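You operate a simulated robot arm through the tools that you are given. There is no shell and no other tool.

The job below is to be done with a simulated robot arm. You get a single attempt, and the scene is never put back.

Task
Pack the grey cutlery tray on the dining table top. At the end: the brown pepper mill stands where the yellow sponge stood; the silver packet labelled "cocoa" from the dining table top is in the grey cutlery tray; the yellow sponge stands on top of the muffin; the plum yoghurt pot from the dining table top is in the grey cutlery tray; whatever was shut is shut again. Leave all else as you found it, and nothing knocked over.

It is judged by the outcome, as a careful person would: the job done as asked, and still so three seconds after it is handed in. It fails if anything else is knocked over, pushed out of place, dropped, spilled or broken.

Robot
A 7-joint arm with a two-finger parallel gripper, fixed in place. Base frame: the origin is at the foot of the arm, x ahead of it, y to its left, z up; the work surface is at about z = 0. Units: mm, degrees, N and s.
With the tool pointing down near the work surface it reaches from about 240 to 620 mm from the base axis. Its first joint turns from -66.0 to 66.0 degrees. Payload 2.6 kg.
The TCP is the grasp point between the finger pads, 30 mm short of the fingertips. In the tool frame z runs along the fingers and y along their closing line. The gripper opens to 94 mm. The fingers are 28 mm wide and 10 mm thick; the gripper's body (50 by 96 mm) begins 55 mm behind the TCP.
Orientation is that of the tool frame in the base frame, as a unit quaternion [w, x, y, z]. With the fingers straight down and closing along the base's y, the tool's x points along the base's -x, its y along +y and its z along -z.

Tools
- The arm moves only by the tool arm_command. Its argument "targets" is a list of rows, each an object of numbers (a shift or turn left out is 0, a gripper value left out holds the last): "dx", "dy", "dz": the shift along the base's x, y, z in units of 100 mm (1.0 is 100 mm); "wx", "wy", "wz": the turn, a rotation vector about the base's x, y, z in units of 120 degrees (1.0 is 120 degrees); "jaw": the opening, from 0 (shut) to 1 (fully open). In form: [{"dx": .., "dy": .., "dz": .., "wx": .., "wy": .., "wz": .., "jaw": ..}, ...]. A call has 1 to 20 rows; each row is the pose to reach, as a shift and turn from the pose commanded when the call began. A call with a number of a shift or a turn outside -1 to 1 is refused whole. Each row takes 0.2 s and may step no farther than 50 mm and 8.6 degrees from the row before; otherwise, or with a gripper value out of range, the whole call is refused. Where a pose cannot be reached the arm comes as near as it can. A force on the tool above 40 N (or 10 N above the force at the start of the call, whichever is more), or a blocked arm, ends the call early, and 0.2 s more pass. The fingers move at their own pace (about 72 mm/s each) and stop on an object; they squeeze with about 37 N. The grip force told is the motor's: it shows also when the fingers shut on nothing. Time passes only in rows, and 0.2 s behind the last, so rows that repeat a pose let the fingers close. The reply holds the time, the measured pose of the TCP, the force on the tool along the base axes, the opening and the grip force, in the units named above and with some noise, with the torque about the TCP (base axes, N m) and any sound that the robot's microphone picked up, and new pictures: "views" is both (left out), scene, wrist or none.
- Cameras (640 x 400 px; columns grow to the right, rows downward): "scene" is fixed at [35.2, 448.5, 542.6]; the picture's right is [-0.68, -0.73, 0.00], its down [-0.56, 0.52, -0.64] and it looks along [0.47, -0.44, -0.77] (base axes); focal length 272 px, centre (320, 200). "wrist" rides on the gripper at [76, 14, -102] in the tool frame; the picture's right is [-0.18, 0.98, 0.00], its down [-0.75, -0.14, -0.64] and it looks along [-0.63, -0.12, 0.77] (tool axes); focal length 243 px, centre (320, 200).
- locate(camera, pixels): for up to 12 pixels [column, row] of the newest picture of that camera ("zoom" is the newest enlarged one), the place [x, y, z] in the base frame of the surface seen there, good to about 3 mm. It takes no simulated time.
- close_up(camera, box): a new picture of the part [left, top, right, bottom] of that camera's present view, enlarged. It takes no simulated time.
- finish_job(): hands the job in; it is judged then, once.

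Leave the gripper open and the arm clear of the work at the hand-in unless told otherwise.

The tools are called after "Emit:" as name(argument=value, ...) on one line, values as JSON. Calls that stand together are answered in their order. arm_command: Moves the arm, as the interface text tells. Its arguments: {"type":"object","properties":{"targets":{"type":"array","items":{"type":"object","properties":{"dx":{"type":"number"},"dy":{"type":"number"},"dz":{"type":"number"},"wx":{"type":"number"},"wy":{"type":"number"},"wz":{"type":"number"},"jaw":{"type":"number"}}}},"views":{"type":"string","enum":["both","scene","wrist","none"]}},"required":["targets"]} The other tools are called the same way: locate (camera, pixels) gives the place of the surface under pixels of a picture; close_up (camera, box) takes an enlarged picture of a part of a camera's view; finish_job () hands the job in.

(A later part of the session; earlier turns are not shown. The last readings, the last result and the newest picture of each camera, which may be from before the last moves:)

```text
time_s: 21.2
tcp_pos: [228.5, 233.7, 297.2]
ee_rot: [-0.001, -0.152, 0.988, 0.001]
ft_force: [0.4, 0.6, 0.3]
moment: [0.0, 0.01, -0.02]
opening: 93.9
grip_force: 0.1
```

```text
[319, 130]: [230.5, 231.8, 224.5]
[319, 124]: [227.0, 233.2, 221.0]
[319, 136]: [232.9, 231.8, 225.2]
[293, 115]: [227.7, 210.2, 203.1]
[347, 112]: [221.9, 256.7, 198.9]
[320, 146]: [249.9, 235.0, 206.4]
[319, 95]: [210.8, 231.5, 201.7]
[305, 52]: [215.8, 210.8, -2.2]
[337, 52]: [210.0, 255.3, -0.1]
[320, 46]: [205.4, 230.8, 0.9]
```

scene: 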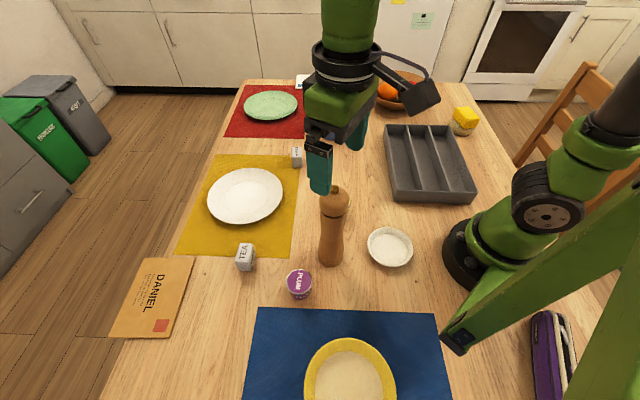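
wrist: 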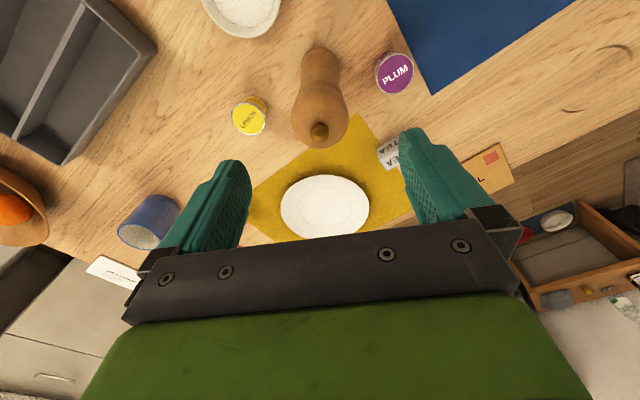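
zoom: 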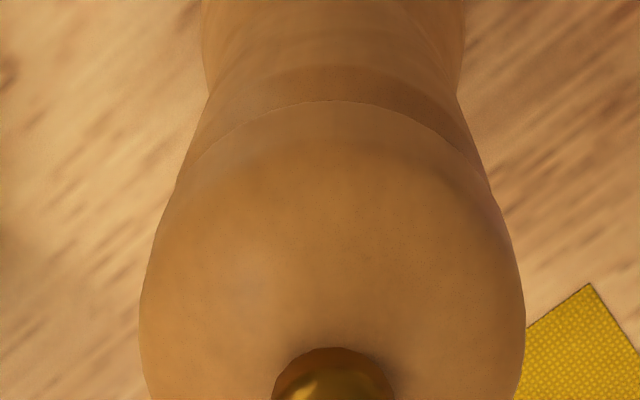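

The mill's axis is at about (231,233.5) and the TCP at (228.5,233.7). I'll shift 2.5 mm in x and descend so the fingers straddle the head at TCP z≈194.

Emit:
arm_command(targets=[{"dx": 0.025, "dz": -0.1, "jaw": 1}, {"dx": 0.025, "dz": -0.4, "jaw": 1}, {"dx": 0.025, "dz": -0.7, "jaw": 1}, {"dx": 0.025, "dz": -0.95, "jaw": 1}, {"dx": 0.025, "dz": -1.0, "jaw": 1}], views="both")

Emit:
close_up(camera="wrist", box=[200, 60, 440, 210])

Emit:
close_up(camera="scene", box=[280, 120, 400, 195])

```text
time_s: 22.4
tcp_pos: [233.9, 236.0, 196.7]
ee_rot: [0.001, -0.152, 0.988, 0.0]
ft_force: [0.9, 0.2, 0.3]
moment: [0.02, 0.01, 0.0]
opening: 94.1
grip_force: 0.0
```

scene: 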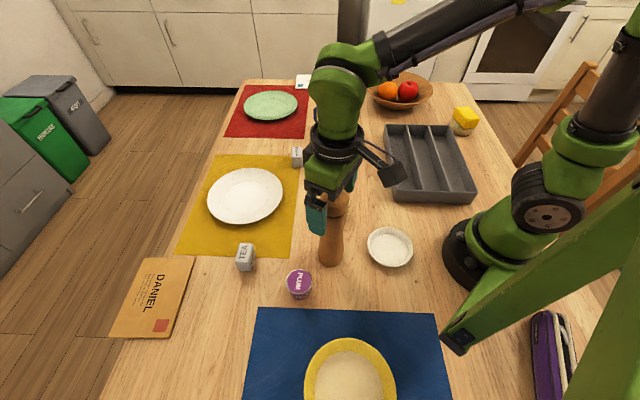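
wrist: 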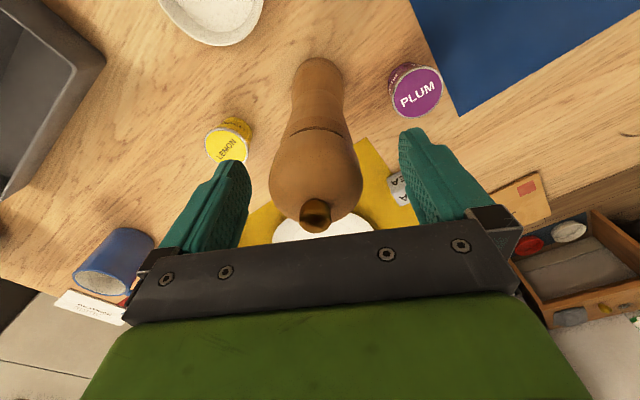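

```text
2.67 times, centred on (320, 135) of wrist
```

zoom: 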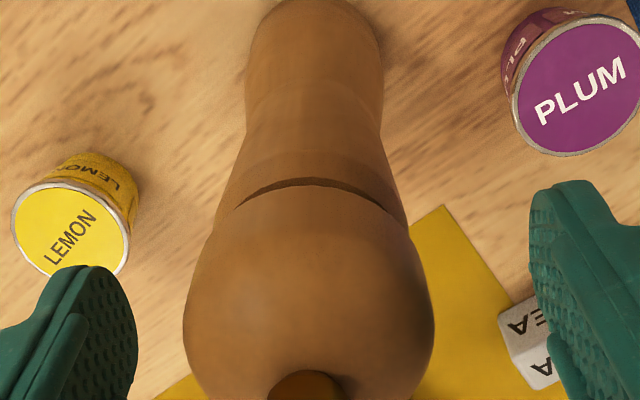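

```text
5.33 times, centred on (340, 158) of scene
```

zoom: 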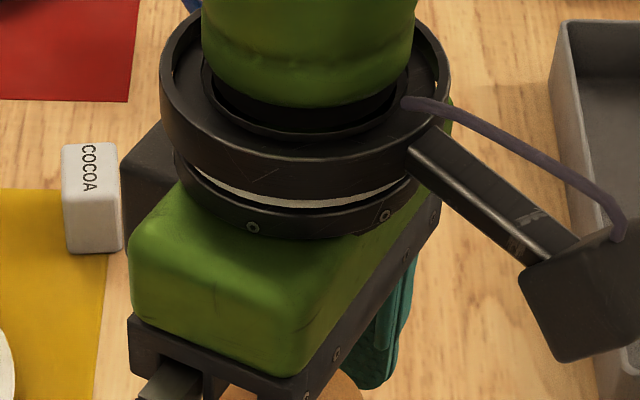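

The fingers straddle the head. I'll locate the pads and the head's sides to check the centring across the jaw.

Emit:
locate(camera="wrist", pixels=[[273, 185], [360, 180], [249, 180], [404, 165], [242, 230], [418, 215], [316, 208], [316, 216], [315, 170], [320, 60]])

```text
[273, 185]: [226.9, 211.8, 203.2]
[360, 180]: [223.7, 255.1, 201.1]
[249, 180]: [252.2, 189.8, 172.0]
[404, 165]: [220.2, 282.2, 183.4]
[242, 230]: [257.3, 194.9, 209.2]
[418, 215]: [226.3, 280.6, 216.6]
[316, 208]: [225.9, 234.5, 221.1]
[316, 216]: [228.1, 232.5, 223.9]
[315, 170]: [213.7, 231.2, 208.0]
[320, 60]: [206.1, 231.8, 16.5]
```

The jaw is centred on the head to within about 1 mm. I'll lower 4 mm and close slowly so the tall mill isn't pushed over.

Emit:
arm_command(targets=[{"dz": -0.04, "jaw": 1}, {"dz": -0.04, "jaw": 0.8}, {"dz": -0.04, "jaw": 0.65}, {"dz": -0.04, "jaw": 0.6}, {"dz": -0.04, "jaw": 0.56}, {"dz": -0.04, "jaw": 0.53}, {"dz": -0.04, "jaw": 0.5}, {"dz": -0.04, "jaw": 0.47}, {"dz": -0.04, "jaw": 0.44}, {"dz": -0.04, "jaw": 0.4}, {"dz": -0.04, "jaw": 0.35}], views="both")

```text
time_s: 24.8
tcp_pos: [232.7, 235.3, 194.6]
ee_rot: [0.0, -0.151, 0.988, 0.0]
ft_force: [-0.5, -0.9, -0.9]
moment: [0.02, -0.02, 0.01]
opening: 48.1
grip_force: 36.8
```

scene: 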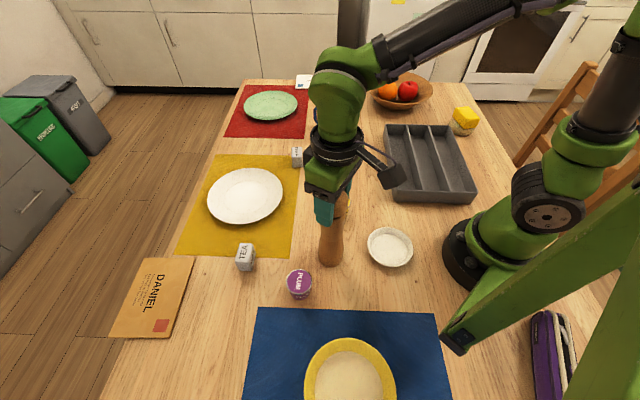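
wrist: 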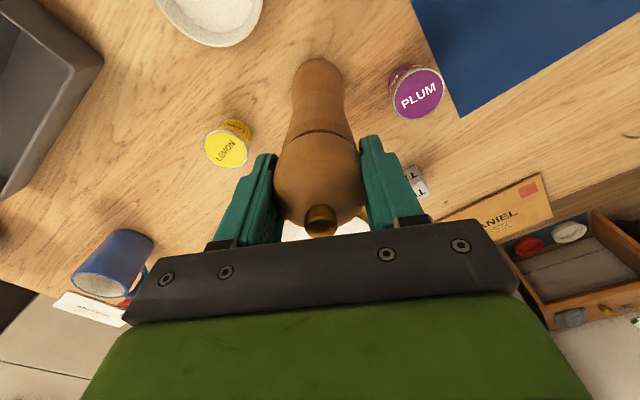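

The head is gripped at 48 mm with 37 N. I'll lift 20 mm first and check that the whole mill comes up.

Emit:
arm_command(targets=[{"dz": 0.05, "jaw": 0.35}, {"dz": 0.12, "jaw": 0.35}, {"dz": 0.2, "jaw": 0.35}, {"dz": 0.2, "jaw": 0.35}], views="both")

Emit:
close_up(camera="scene", box=[270, 180, 400, 290])

```text
time_s: 25.8
tcp_pos: [232.4, 237.5, 211.9]
ee_rot: [0.0, -0.151, 0.989, 0.0]
ft_force: [-0.1, -0.3, -1.9]
moment: [0.0, 0.01, 0.01]
opening: 48.3
grip_force: 37.2
```

scene: 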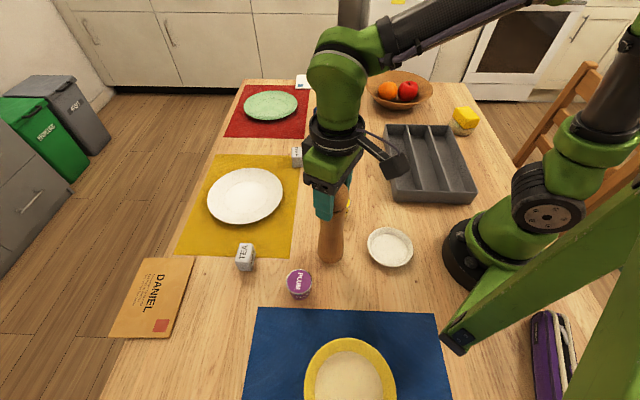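
wrist: 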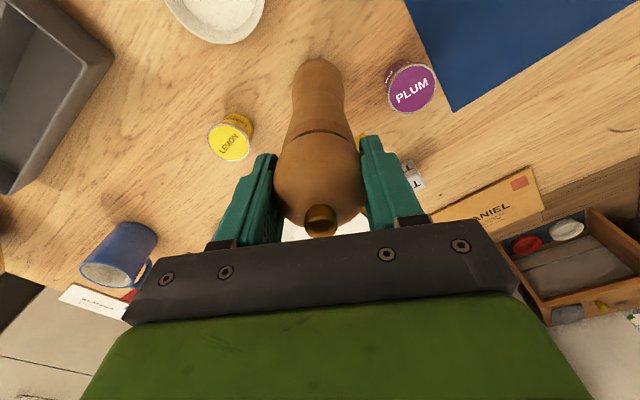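

```text
3.64 times, centred on (335, 235) of scene
```

zoom: 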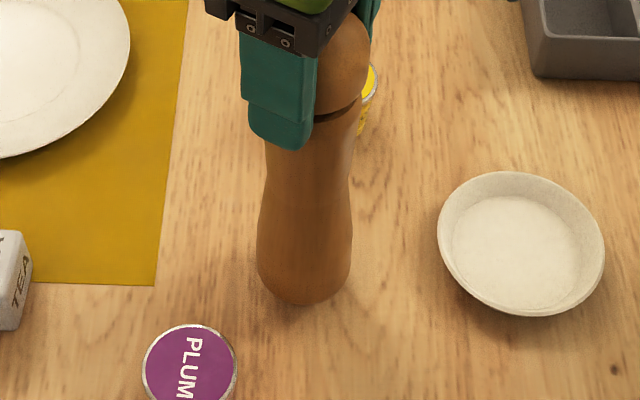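

The whole mill is up, weighing about 2 N. I'll raise it so its foot clears the lemon pot, then carry it by (+169,-197) to where the sponge stood.

Emit:
arm_command(targets=[{"dz": 0.25, "jaw": 0.35}, {"dz": 0.5, "jaw": 0.35}, {"dz": 0.75, "jaw": 0.35}, {"dz": 0.75, "dx": 0.22, "dy": -0.25, "jaw": 0.35}, {"dz": 0.75, "dx": 0.44, "dy": -0.5, "jaw": 0.35}, {"dz": 0.75, "dx": 0.65, "dy": -0.75, "jaw": 0.35}, {"dz": 0.75, "dx": 0.85, "dy": -0.985, "jaw": 0.35}], views="scene")

```text
time_s: 27.4
tcp_pos: [318.3, 136.1, 289.5]
ee_rot: [0.0, -0.151, 0.988, 0.0]
ft_force: [-0.2, -0.8, -2.4]
moment: [-0.02, -0.03, 0.0]
opening: 48.2
grip_force: 36.8
```

scene: 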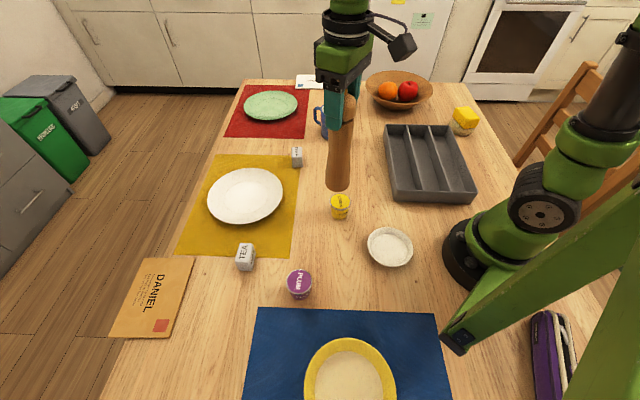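

The mill is held upright above the lemon pot. I'll carry it the rest of the way, then lower to about 15 mm above the table.

Emit:
arm_command(targets=[{"dx": 0.22, "dy": -0.25, "jaw": 0.35}, {"dx": 0.44, "dy": -0.5, "jaw": 0.35}, {"dx": 0.65, "dy": -0.75, "jaw": 0.35}, {"dx": 0.84, "dy": -0.98, "jaw": 0.35}, {"dx": 0.84, "dy": -0.98, "dz": -0.25, "jaw": 0.35}, {"dx": 0.84, "dy": -0.98, "dz": -0.5, "jaw": 0.35}, {"dx": 0.84, "dy": -0.98, "dz": -0.7, "jaw": 0.35}, {"dx": 0.84, "dy": -0.98, "dz": -0.8, "jaw": 0.35}, {"dx": 0.84, "dy": -0.98, "dz": -0.8, "jaw": 0.35}], views="both")

Emit:
close_up(camera="scene", box=[280, 110, 400, 200])

```text
time_s: 29.4
tcp_pos: [400.6, 38.7, 207.6]
ee_rot: [0.0, -0.151, 0.988, 0.0]
ft_force: [0.2, -0.3, -3.0]
moment: [-0.01, -0.01, 0.02]
opening: 48.0
grip_force: 36.9
```

scene: 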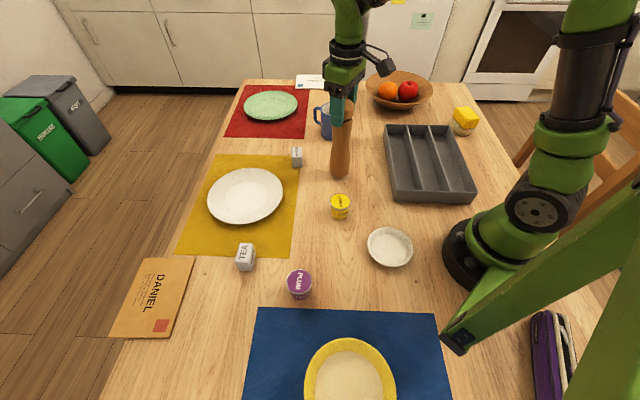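
wrist: 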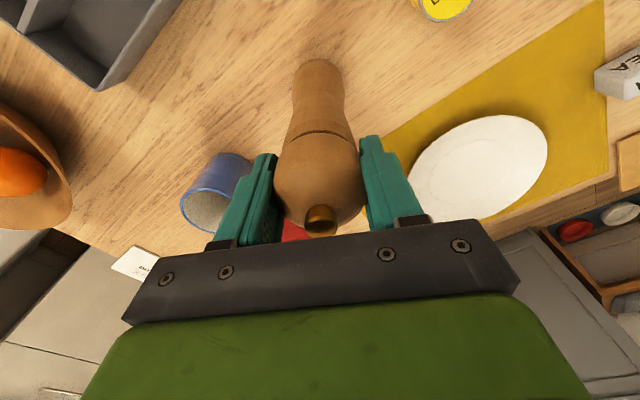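

```text
4.44 times, centred on (340, 155) of scene
```

zoom: 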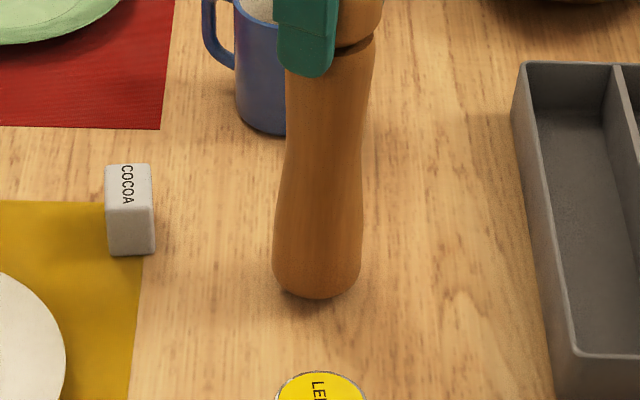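

By the commanded shifts, the mill's foot is 15 mm above the table. I'll lower in small steps and check the force.

Emit:
arm_command(targets=[{"dz": -0.06, "jaw": 0.35}, {"dz": -0.11, "jaw": 0.35}, {"dz": -0.13, "jaw": 0.35}, {"dz": -0.14, "jaw": 0.35}, {"dz": -0.145, "jaw": 0.35}, {"dz": -0.145, "jaw": 0.35}], views="none")

Emit:
close_up(camera="scene", box=[300, 140, 380, 190])

```text
time_s: 30.8
tcp_pos: [402.1, 39.9, 194.1]
ee_rot: [0.002, -0.151, 0.988, -0.001]
ft_force: [-2.0, -1.4, 17.4]
moment: [0.06, 0.57, 0.04]
opening: 48.3
grip_force: 37.3
```

```text
8.00 times, centred on (340, 165) of scene
```

zoom: 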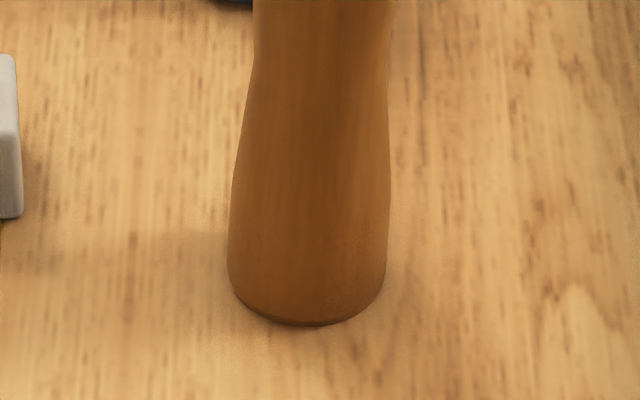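

The foot has touched, at 17 N with a slight tilt moment. I'll ease up 0.7 mm to reduce the load before releasing.

Emit:
arm_command(targets=[{"dz": 0.007, "jaw": 0.35}, {"dz": 0.007, "jaw": 0.35}], views="none")

```text
time_s: 31.4
tcp_pos: [402.9, 38.8, 194.6]
ee_rot: [0.001, -0.151, 0.989, -0.001]
ft_force: [1.1, -2.8, 9.5]
moment: [-0.16, -0.38, 0.03]
opening: 48.3
grip_force: 36.7
```

The force is down to 9.5 N. I'll ease another 0.5 mm.

Emit:
arm_command(targets=[{"dz": 0.005, "jaw": 0.35}, {"dz": 0.005, "jaw": 0.35}], views="none")

Emit:
close_up(camera="scene", box=[280, 110, 400, 185])

```text
time_s: 32.0
tcp_pos: [401.0, 38.9, 194.0]
ee_rot: [-0.002, -0.152, 0.988, 0.001]
ft_force: [0.1, -0.5, -1.6]
moment: [0.03, -0.07, -0.03]
opening: 48.2
grip_force: 37.5
```

```text
5.33 times, centred on (340, 148) of scene
```

zoom: 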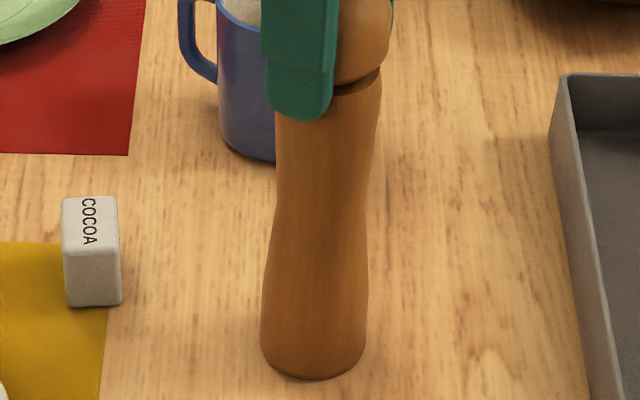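

The force is nearly zero, so the foot is just at the table. I'll open the jaw gently in small increments.

Emit:
arm_command(targets=[{"jaw": 0.5}, {"jaw": 0.52}, {"jaw": 0.55}, {"jaw": 0.6}, {"jaw": 0.7}, {"jaw": 0.85}, {"jaw": 1}, {"jaw": 1}], views="both")

```text
time_s: 33.8
tcp_pos: [402.2, 40.2, 194.9]
ee_rot: [0.0, -0.15, 0.989, 0.0]
ft_force: [-0.9, -0.1, 0.1]
moment: [0.03, 0.02, 0.0]
opening: 94.1
grip_force: 0.0
```

scene: 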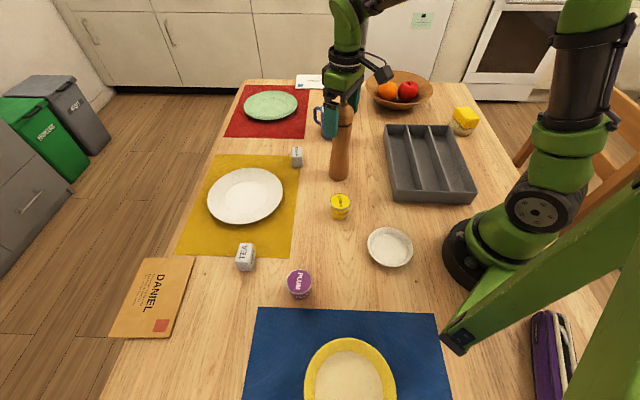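
wrist: 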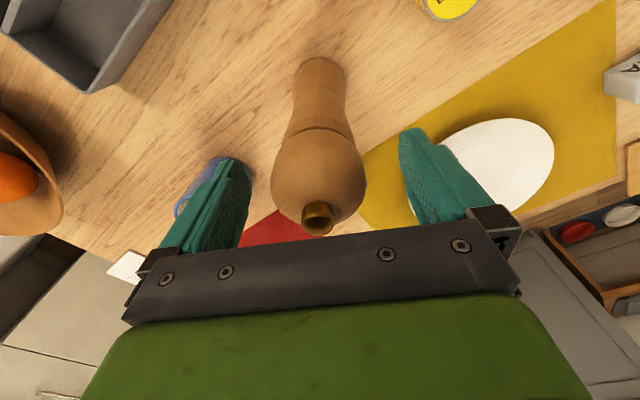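

The mill stands where the sponge was. I'll rise straight up until the fingertips are above the knob, then check the mill.

Emit:
arm_command(targets=[{"dz": 0.15, "jaw": 1}, {"dz": 0.4, "jaw": 1}, {"dz": 0.7, "jaw": 1}, {"dz": 1.0, "jaw": 1}], views="both")

Emit:
locate(camera="scene", pixels=[[340, 177], [331, 172], [348, 172], [344, 105]])

Emit:
close_up(camera="scene", box=[280, 90, 408, 190])

```text
time_s: 34.8
tcp_pos: [400.9, 39.7, 295.3]
ee_rot: [0.0, -0.151, 0.989, 0.001]
ft_force: [0.6, 0.1, 0.7]
moment: [-0.03, 0.01, 0.01]
opening: 94.0
grip_force: 0.0
```

scene: 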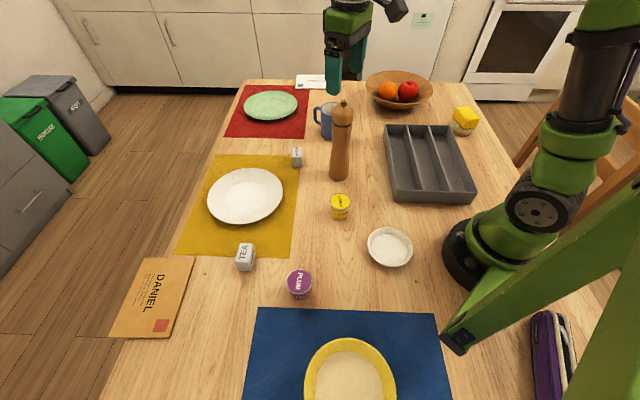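
wrist: 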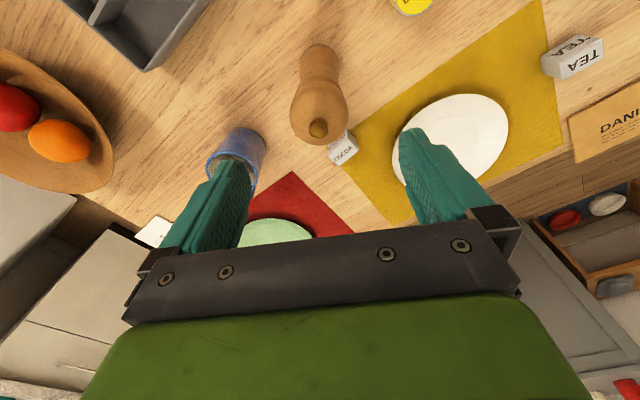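

```text
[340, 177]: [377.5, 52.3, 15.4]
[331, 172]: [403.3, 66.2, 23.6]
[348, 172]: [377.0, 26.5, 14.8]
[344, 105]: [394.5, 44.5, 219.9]
```

```text
4.00 times, centred on (344, 140) of scene
```

zoom: 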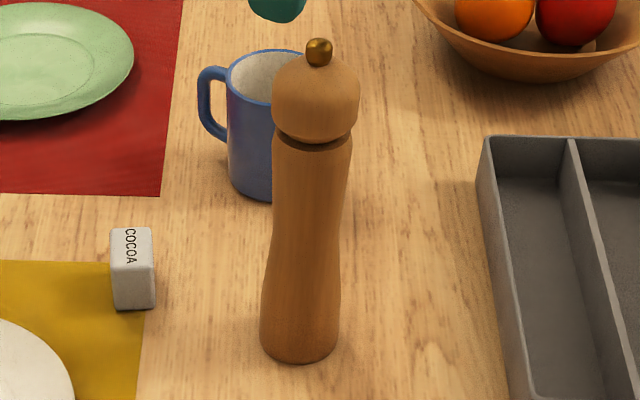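

The mill is upright at about (398,36). Next is the cocoa packet at about (513,94). I'll stay at z≈296 and turn the jaw to about 47°, so the camera bracket stays away from the mill and the jaw closes on the packet's thin side.

Emit:
arm_command(targets=[{"dx": 0.12, "dy": 0.06, "wz": -0.0625, "jaw": 1}, {"dx": 0.25, "dy": 0.12, "wz": -0.125, "jaw": 1}, {"dx": 0.37, "dy": 0.18, "wz": -0.1875, "jaw": 1}, {"dx": 0.5, "dy": 0.25, "wz": -0.25, "jaw": 1}, {"dx": 0.62, "dy": 0.31, "wz": -0.3125, "jaw": 1}, {"dx": 0.75, "dy": 0.37, "wz": -0.375, "jaw": 1}, {"dx": 0.87, "dy": 0.43, "wz": -0.4375, "jaw": 1}, {"dx": 1.0, "dy": 0.5, "wz": -0.5, "jaw": 1}, {"dx": 1.0, "dy": 0.5, "wz": -0.5, "jaw": 1}], views="none")

Emit:
arm_command(targets=[{"dx": 0.12, "dy": 0.05, "dz": -0.3, "jaw": 1}, {"dx": 0.12, "dy": 0.05, "dz": -0.7, "jaw": 1}, {"dx": 0.12, "dy": 0.05, "dz": -1.0, "jaw": 1}, {"dx": 0.12, "dy": 0.05, "dz": -1.0, "jaw": 1}], views="both")

```text
time_s: 36.8
tcp_pos: [502.6, 88.0, 293.9]
ee_rot: [0.0, 0.364, 0.931, 0.001]
ft_force: [0.0, 0.0, -0.4]
moment: [0.0, 0.02, -0.02]
opening: 93.9
grip_force: 0.2
```

```text
time_s: 37.8
tcp_pos: [515.6, 94.4, 195.0]
ee_rot: [0.0, 0.363, 0.932, 0.0]
ft_force: [0.1, -0.2, 0.0]
moment: [-0.02, 0.04, -0.04]
opening: 94.2
grip_force: 0.1
```

scene: 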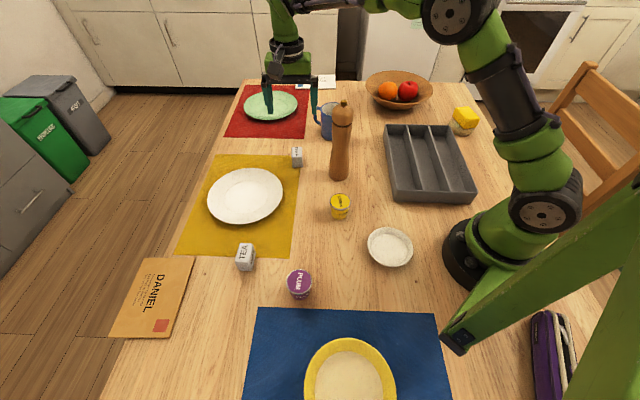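
wrist: 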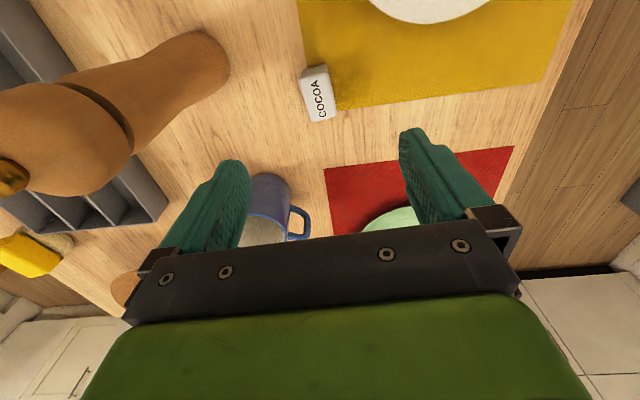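

The cocoa packet shows at (318,93) between the fingers, and the mill is well off to the side. I'll locate the packet's corners from here.

Emit:
close_up(camera="wrist", box=[270, 50, 366, 130])

Emit:
locate(camera="wrist", pixels=[[303, 83], [326, 76], [335, 114], [311, 120], [318, 97], [304, 70], [326, 66]])

```text
5.00 times, centred on (318, 90) of wrist
```

zoom: 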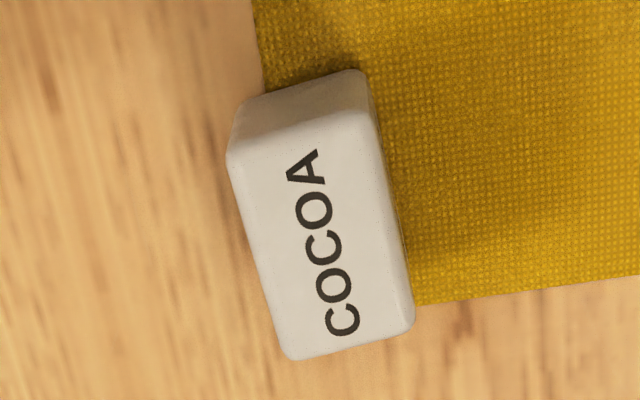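

```text
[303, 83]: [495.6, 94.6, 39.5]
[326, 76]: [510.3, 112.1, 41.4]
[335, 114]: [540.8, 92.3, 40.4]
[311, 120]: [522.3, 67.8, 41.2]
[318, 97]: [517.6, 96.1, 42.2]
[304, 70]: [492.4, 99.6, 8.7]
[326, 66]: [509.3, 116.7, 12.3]
```

The packet's centre is about (515,93), directly under the TCP, with its long side at -45°. I'll descend in two steps.

Emit:
arm_command(targets=[{"dz": -0.4, "jaw": 1}, {"dz": -0.8, "jaw": 1}, {"dz": -1.0, "jaw": 1}, {"dz": -1.0, "jaw": 1}], views="both")

Emit:
close_up(camera="scene", box=[260, 90, 388, 190])

```text
time_s: 38.8
tcp_pos: [515.5, 96.4, 95.1]
ee_rot: [0.0, 0.363, 0.932, 0.001]
ft_force: [-0.9, 0.3, -0.4]
moment: [-0.02, 0.01, 0.04]
opening: 93.7
grip_force: 0.1
```

scene: 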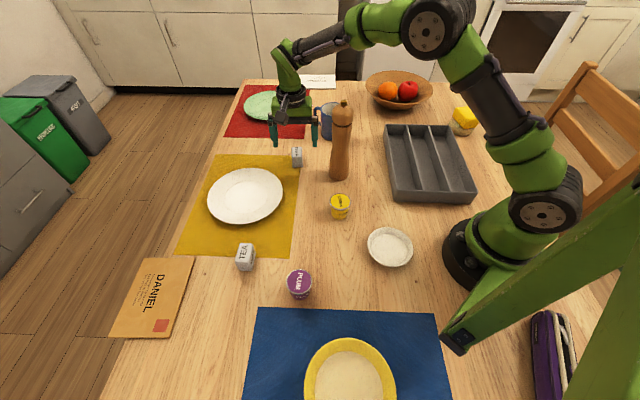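
wrist: 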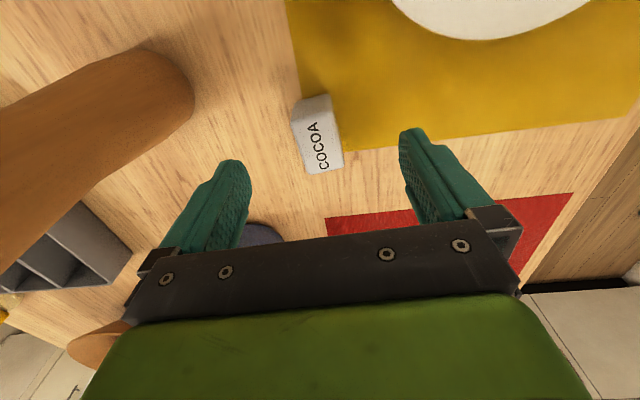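

```text
4.00 times, centred on (324, 140) of scene
```

zoom: 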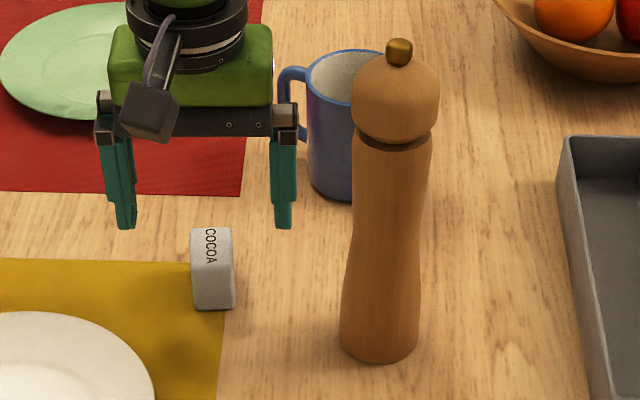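

The forearm passes well above the mill, and I estimate about 100 mm of clearance. I'll descend to TCP z≈37 and close gently on the packet.

Emit:
arm_command(targets=[{"dz": -0.2, "jaw": 1}, {"dz": -0.4, "jaw": 1}, {"dz": -0.53, "jaw": 1}, {"dz": -0.58, "jaw": 1}, {"dz": -0.58, "jaw": 0.7}, {"dz": -0.58, "jaw": 0.45}, {"dz": -0.58, "jaw": 0.38}, {"dz": -0.58, "jaw": 0.32}, {"dz": -0.58, "jaw": 0.26}, {"dz": -0.58, "jaw": 0.2}, {"dz": -0.58, "jaw": 0.15}], views="both")

Emit:
close_up(camera="scene", box=[260, 90, 388, 190])

```text
time_s: 41.2
tcp_pos: [513.6, 94.4, 36.9]
ee_rot: [0.0, 0.363, 0.932, 0.0]
ft_force: [-0.4, 0.1, -0.4]
moment: [0.0, -0.01, -0.01]
opening: 33.8
grip_force: 36.8
```

scene: 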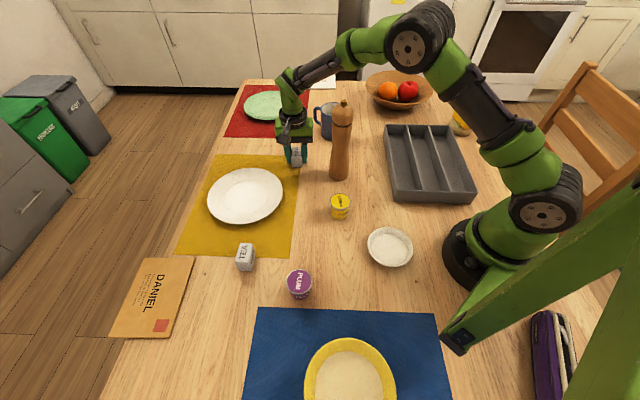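
wrist: 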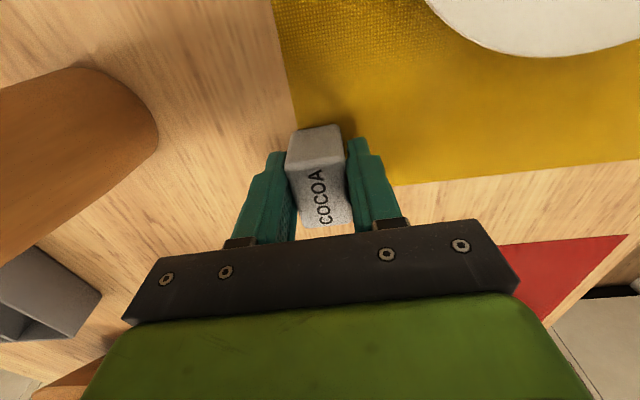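

```text
4.00 times, centred on (324, 140) of scene
```

zoom: 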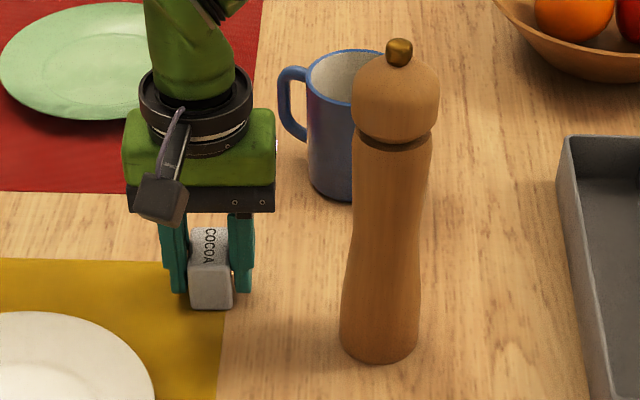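

The packet is gripped at 34 mm. I'll lift it straight up to z≈300, above the mill's height, before any sideways motion.

Emit:
arm_command(targets=[{"dz": 0.1, "jaw": 0.15}, {"dz": 0.3, "jaw": 0.15}, {"dz": 0.65, "jaw": 0.15}, {"dz": 1.0, "jaw": 0.15}], views="both")

```text
time_s: 42.2
tcp_pos: [516.9, 93.2, 134.8]
ee_rot: [0.0, 0.364, 0.932, 0.0]
ft_force: [-0.4, -0.1, -1.0]
moment: [0.03, -0.01, 0.0]
opening: 33.7
grip_force: 36.6
```

scene: 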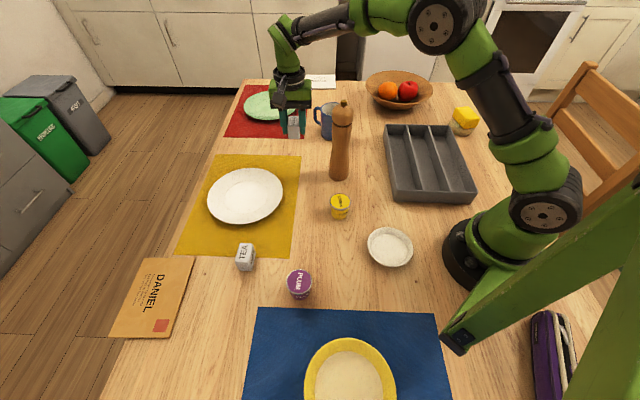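
wrist: 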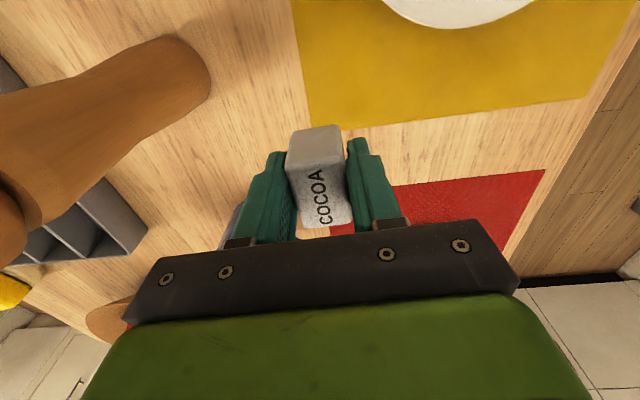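

The packet is held firmly. I'll continue up to z≈300, then carry it toward the tray's left compartment while turning the jaw to about 134°, along the compartment.

Emit:
arm_command(targets=[{"dz": 0.35, "jaw": 0.15}, {"dz": 0.7, "jaw": 0.15}, {"dz": 1.0, "jaw": 0.15}], views="none")

Emit:
arm_command(targets=[{"dz": 0.33, "jaw": 0.15}, {"dz": 0.65, "jaw": 0.15}, {"dz": 0.65, "dx": -0.17, "dy": -0.3, "wz": 0.065, "jaw": 0.15}, {"dz": 0.65, "dx": -0.34, "dy": -0.59, "wz": 0.13, "jaw": 0.15}, {"dz": 0.65, "dx": -0.5, "dy": -0.88, "wz": 0.195, "jaw": 0.15}], views="none")

Emit:
arm_command(targets=[{"dx": -0.13, "dy": -0.22, "wz": 0.065, "jaw": 0.15}, {"dx": -0.26, "dy": -0.44, "wz": 0.13, "jaw": 0.15}, {"dx": -0.4, "dy": -0.66, "wz": 0.195, "jaw": 0.15}, {"dx": -0.53, "dy": -0.88, "wz": 0.26, "jaw": 0.15}], views="none")

Emit:
arm_command(targets=[{"dx": -0.13, "dy": -0.22, "wz": 0.0675, "jaw": 0.15}, {"dx": -0.26, "dy": -0.44, "wz": 0.135, "jaw": 0.15}, {"dx": -0.4, "dy": -0.66, "wz": 0.2025, "jaw": 0.15}, {"dx": -0.53, "dy": -0.89, "wz": 0.27, "jaw": 0.15}, {"dx": -0.53, "dy": -0.89, "wz": 0.27, "jaw": 0.15}], views="both")

```text
time_s: 43.0
tcp_pos: [514.4, 93.6, 235.2]
ee_rot: [0.001, 0.364, 0.932, -0.001]
ft_force: [-0.6, 0.7, 0.0]
moment: [0.01, -0.01, -0.03]
opening: 33.7
grip_force: 37.0
```

```text
time_s: 44.2
tcp_pos: [464.5, 5.3, 300.7]
ee_rot: [-0.001, 0.165, 0.986, 0.0]
ft_force: [1.1, 0.1, -0.5]
moment: [-0.04, -0.01, 0.0]
opening: 33.7
grip_force: 36.7
```

```text
time_s: 45.2
tcp_pos: [409.7, -81.4, 303.0]
ee_rot: [0.0, -0.105, 0.994, -0.001]
ft_force: [-0.2, -1.0, -1.2]
moment: [-0.01, 0.0, -0.01]
opening: 33.7
grip_force: 37.1
```

```text
time_s: 46.4
tcp_pos: [358.6, -169.7, 302.5]
ee_rot: [-0.001, -0.38, 0.925, 0.0]
ft_force: [-0.1, 0.0, 0.4]
moment: [0.04, 0.02, 0.04]
opening: 33.6
grip_force: 37.1
```

scene: 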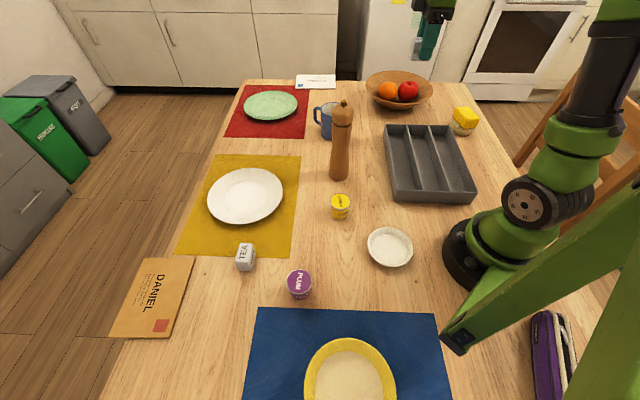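
wrist: 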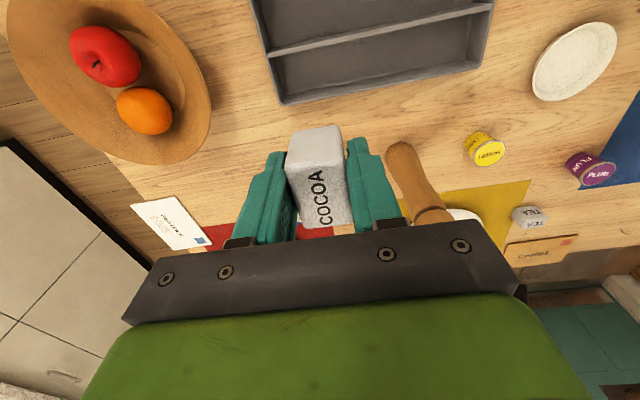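

The jaw is now at about 135°, along the tray's long axis. I'll measure the left compartment's inner edges in both views before lowering.

Emit:
close_up(camera="wrist", box=[240, 0, 500, 163])

Emit:
close_up(camera="scene", box=[376, 115, 484, 210])

```text
2.45 times, centred on (370, 82) of wrist
```

zoom: 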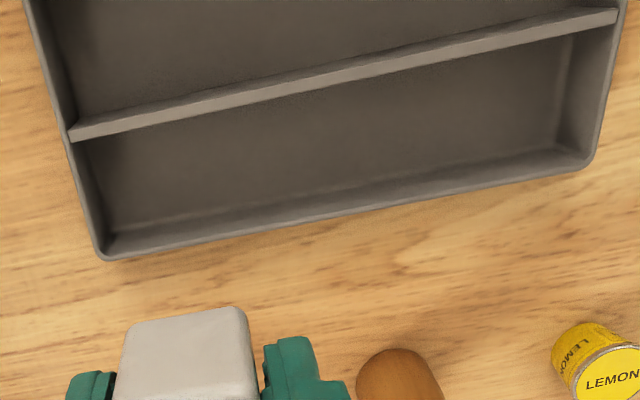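

```text
4.21 times, centred on (430, 162) of scene
```

zoom: 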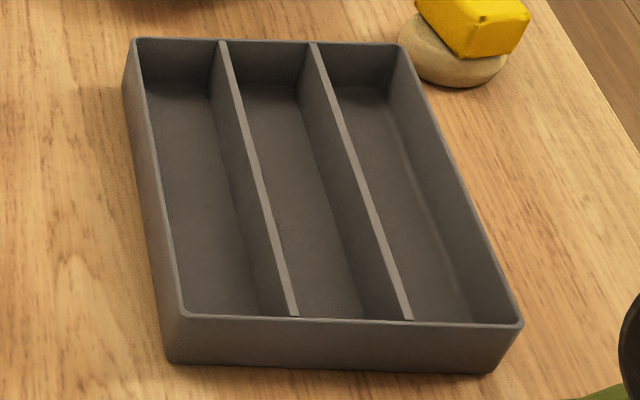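

I'll locate points along the left rim, first divider, far rim and near rim in this enlarged picture.

Emit:
locate(camera="zoom", pixels=[[134, 41], [144, 110], [160, 200], [180, 305], [224, 44], [244, 120], [266, 200], [294, 312], [180, 41], [240, 318], [200, 180], [190, 110]])

Emit:
locate(camera="wrist", pixels=[[282, 103], [340, 94], [400, 82], [478, 68], [272, 53], [340, 40], [400, 28], [486, 6], [300, 75], [380, 60], [450, 45], [292, 90]])

```text
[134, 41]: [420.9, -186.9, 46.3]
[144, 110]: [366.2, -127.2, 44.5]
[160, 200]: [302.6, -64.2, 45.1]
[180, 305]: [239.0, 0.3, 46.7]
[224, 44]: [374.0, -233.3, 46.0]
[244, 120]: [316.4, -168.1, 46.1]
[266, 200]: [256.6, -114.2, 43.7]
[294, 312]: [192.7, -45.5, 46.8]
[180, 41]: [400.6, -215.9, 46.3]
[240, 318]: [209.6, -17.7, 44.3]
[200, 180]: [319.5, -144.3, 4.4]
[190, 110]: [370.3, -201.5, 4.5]
```

```text
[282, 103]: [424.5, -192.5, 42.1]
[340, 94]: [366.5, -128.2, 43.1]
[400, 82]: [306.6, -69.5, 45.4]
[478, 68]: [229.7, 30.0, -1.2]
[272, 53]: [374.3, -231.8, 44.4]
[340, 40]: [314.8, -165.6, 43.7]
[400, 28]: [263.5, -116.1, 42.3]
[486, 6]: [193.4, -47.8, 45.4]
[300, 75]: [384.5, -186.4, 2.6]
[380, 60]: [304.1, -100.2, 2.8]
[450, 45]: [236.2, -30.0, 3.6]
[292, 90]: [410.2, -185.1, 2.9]
```

The left compartment is about 60 mm wide inside. I'm aiming for about (345,-155) for the packet. I'll check where the packet sits relative to the TCP.

Emit:
locate(camera="wrist", pixels=[[290, 168], [341, 162], [349, 218], [306, 224], [320, 190], [296, 138], [338, 128]])

```text
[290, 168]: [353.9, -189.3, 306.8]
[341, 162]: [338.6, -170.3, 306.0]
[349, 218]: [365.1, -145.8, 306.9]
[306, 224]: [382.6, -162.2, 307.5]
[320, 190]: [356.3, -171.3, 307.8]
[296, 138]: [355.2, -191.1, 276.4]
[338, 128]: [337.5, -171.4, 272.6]
```

The packet is centred to within about 2 mm. I'll shift to the target and lower to z≈100 first, staying clear of the rim.

Emit:
arm_command(targets=[{"dx": -0.07, "dy": 0.065, "dz": -0.3, "jaw": 0.15}, {"dx": -0.14, "dy": 0.13, "dz": -0.65, "jaw": 0.15}, {"dx": -0.14, "dy": 0.13, "dz": -1.0, "jaw": 0.15}], views="none")

Emit:
arm_command(targets=[{"dz": -0.35, "jaw": 0.15}, {"dz": -0.7, "jaw": 0.15}, {"dz": -1.0, "jaw": 0.15}, {"dz": -1.0, "jaw": 0.15}], views="both")

Emit:
close_up(camera="scene", box=[376, 90, 484, 185])

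```text
time_s: 47.2
tcp_pos: [344.5, -153.3, 201.3]
ee_rot: [0.001, -0.378, 0.926, 0.001]
ft_force: [-0.6, -0.4, -0.6]
moment: [0.02, 0.0, 0.0]
opening: 33.8
grip_force: 37.3
```

```text
time_s: 48.2
tcp_pos: [345.7, -154.6, 104.8]
ee_rot: [0.0, -0.378, 0.926, 0.0]
ft_force: [-0.1, -0.5, -1.1]
moment: [-0.03, 0.0, 0.01]
opening: 33.8
grip_force: 37.4
```

scene: 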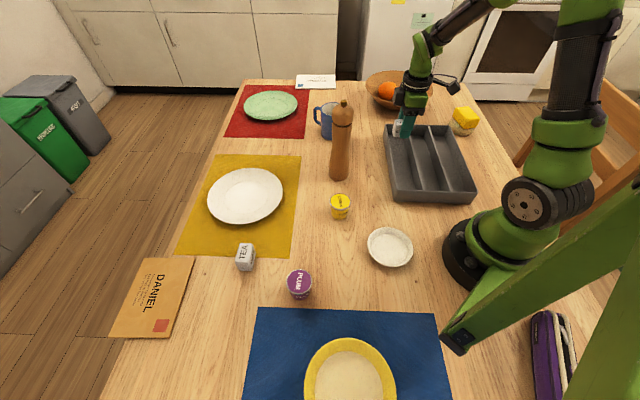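
wrist: 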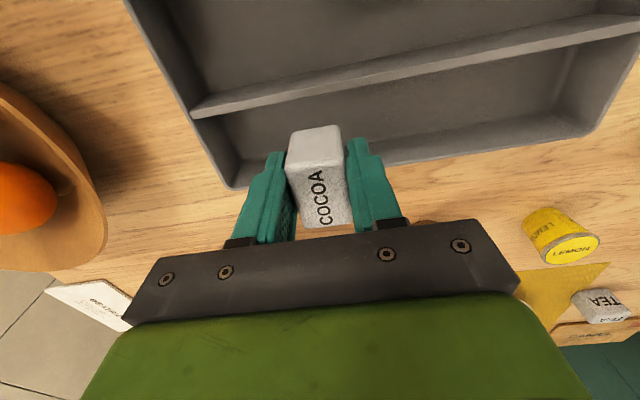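

```text
4.21 times, centred on (430, 138) of scene
```

zoom: 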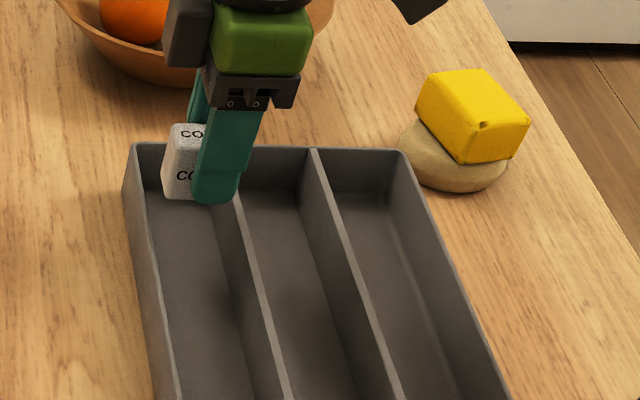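

I'm above the tray at z≈105. I'll locate the packet's corners and the compartment's edges again to verify the lateral clearance.

Emit:
locate(camera="wrist", pixels=[[290, 168], [341, 162], [349, 218], [306, 224], [297, 136], [337, 128], [234, 186], [200, 108], [400, 162], [420, 68], [592, 130], [300, 90]])

```text
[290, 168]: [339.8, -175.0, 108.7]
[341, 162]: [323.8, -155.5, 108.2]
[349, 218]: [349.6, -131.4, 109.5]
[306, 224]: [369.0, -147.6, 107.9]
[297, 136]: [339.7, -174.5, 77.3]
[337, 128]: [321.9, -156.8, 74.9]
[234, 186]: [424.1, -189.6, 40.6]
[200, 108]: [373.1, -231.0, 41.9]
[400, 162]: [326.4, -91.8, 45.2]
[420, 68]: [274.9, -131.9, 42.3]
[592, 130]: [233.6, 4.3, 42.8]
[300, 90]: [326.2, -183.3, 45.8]
```

The packet should move about 2 mm toward the divider to be centred. I'll apply that and lower to just above the tray floor.

Emit:
arm_command(targets=[{"dx": -0.02, "dy": -0.02, "jaw": 0.15}, {"dx": -0.02, "dy": -0.02, "dz": -0.2, "jaw": 0.15}, {"dx": -0.02, "dy": -0.02, "dz": -0.4, "jaw": 0.15}, {"dx": -0.02, "dy": -0.02, "dz": -0.53, "jaw": 0.15}, {"dx": -0.02, "dy": -0.02, "dz": -0.57, "jaw": 0.15}, {"dx": -0.02, "dy": -0.02, "dz": -0.57, "jaw": 0.15}], views="both")

Emit:
close_up(camera="scene", box=[376, 100, 456, 170])

```text
time_s: 49.6
tcp_pos: [341.3, -159.7, 44.6]
ee_rot: [0.0, -0.377, 0.926, 0.0]
ft_force: [0.0, -0.2, -0.7]
moment: [0.01, -0.01, -0.01]
opening: 34.0
grip_force: 37.5
```

scene: 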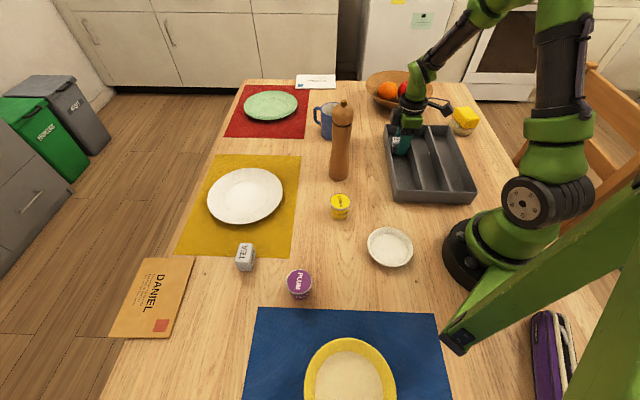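
wrist: 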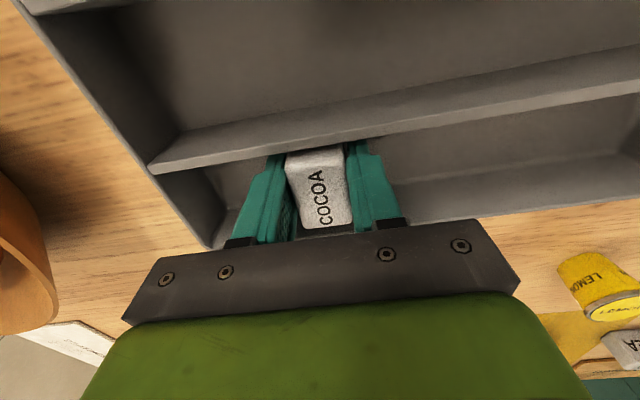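

```text
5.71 times, centred on (416, 135) of scene
```

zoom: 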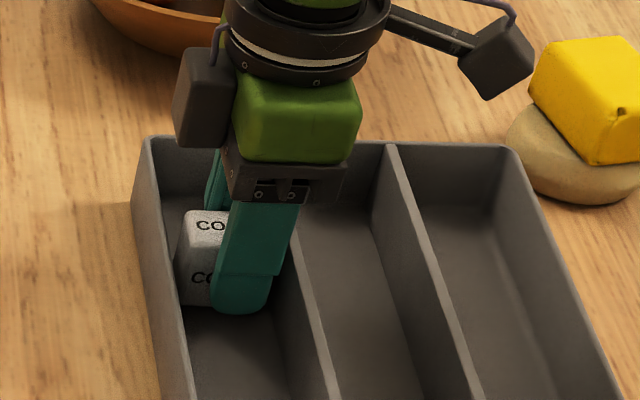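

The packet is inside the compartment near the floor. I'll lower in 1 mm steps and watch the force.

Emit:
arm_command(targets=[{"dz": -0.01, "jaw": 0.15}, {"dz": -0.02, "jaw": 0.15}, {"dz": -0.025, "jaw": 0.15}, {"dz": -0.025, "jaw": 0.15}], views="none")

```text
time_s: 50.6
tcp_pos: [340.9, -159.4, 43.0]
ee_rot: [0.0, -0.378, 0.926, -0.001]
ft_force: [-0.6, 0.0, -0.6]
moment: [-0.01, 0.01, 0.01]
opening: 33.6
grip_force: 36.9
```

There is no contact yet, so I'll lower a little further.

Emit:
arm_command(targets=[{"dz": -0.005, "jaw": 0.15}, {"dz": -0.01, "jaw": 0.15}, {"dz": -0.015, "jaw": 0.15}, {"dz": -0.015, "jaw": 0.15}], views="none")

```text
time_s: 51.6
tcp_pos: [343.1, -159.8, 40.2]
ee_rot: [0.0, -0.378, 0.926, 0.0]
ft_force: [-2.2, 1.5, 8.8]
moment: [0.08, 0.12, 0.01]
opening: 33.8
grip_force: 37.3
```

The force reads 9 N, so the packet is on the tray floor. I'll open moderately and rise.

Emit:
arm_command(targets=[{"dz": 0.003, "jaw": 0.36}, {"dz": 0.003, "jaw": 0.4}, {"dz": 0.003, "jaw": 0.5}, {"dz": 0.003, "jaw": 0.6}, {"dz": 0.003, "jaw": 0.6}], views="none")

Emit:
close_up(camera="scene", box=[376, 100, 456, 170])

Emit:
close_up(camera="wrist", box=[160, 80, 480, 280])

```text
time_s: 52.8
tcp_pos: [341.3, -160.7, 40.6]
ee_rot: [-0.001, -0.377, 0.926, -0.001]
ft_force: [0.2, 0.2, -0.2]
moment: [-0.02, 0.0, 0.01]
opening: 56.4
grip_force: 0.1
```

```text
5.71 times, centred on (416, 135) of scene
```

zoom: 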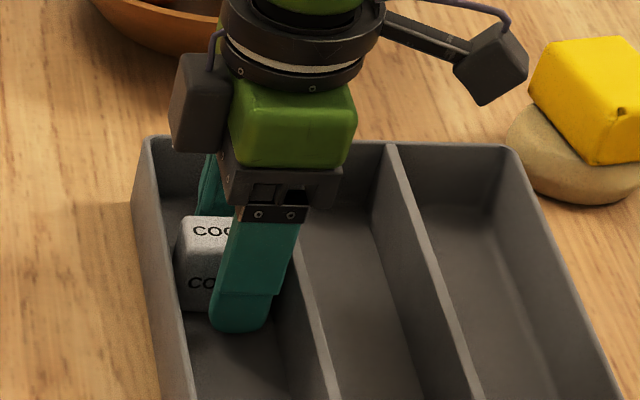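

```text
2.00 times, centred on (320, 180) of wrist
```

zoom: 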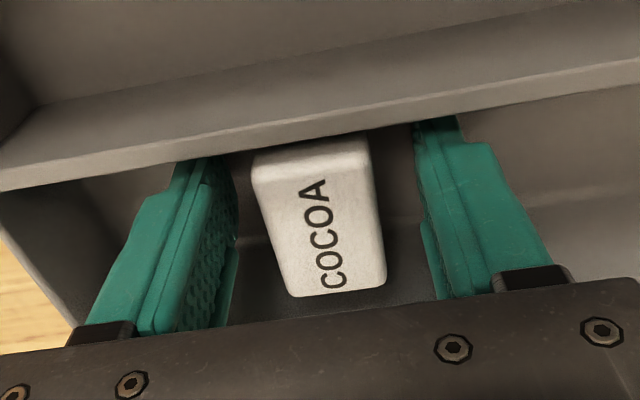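

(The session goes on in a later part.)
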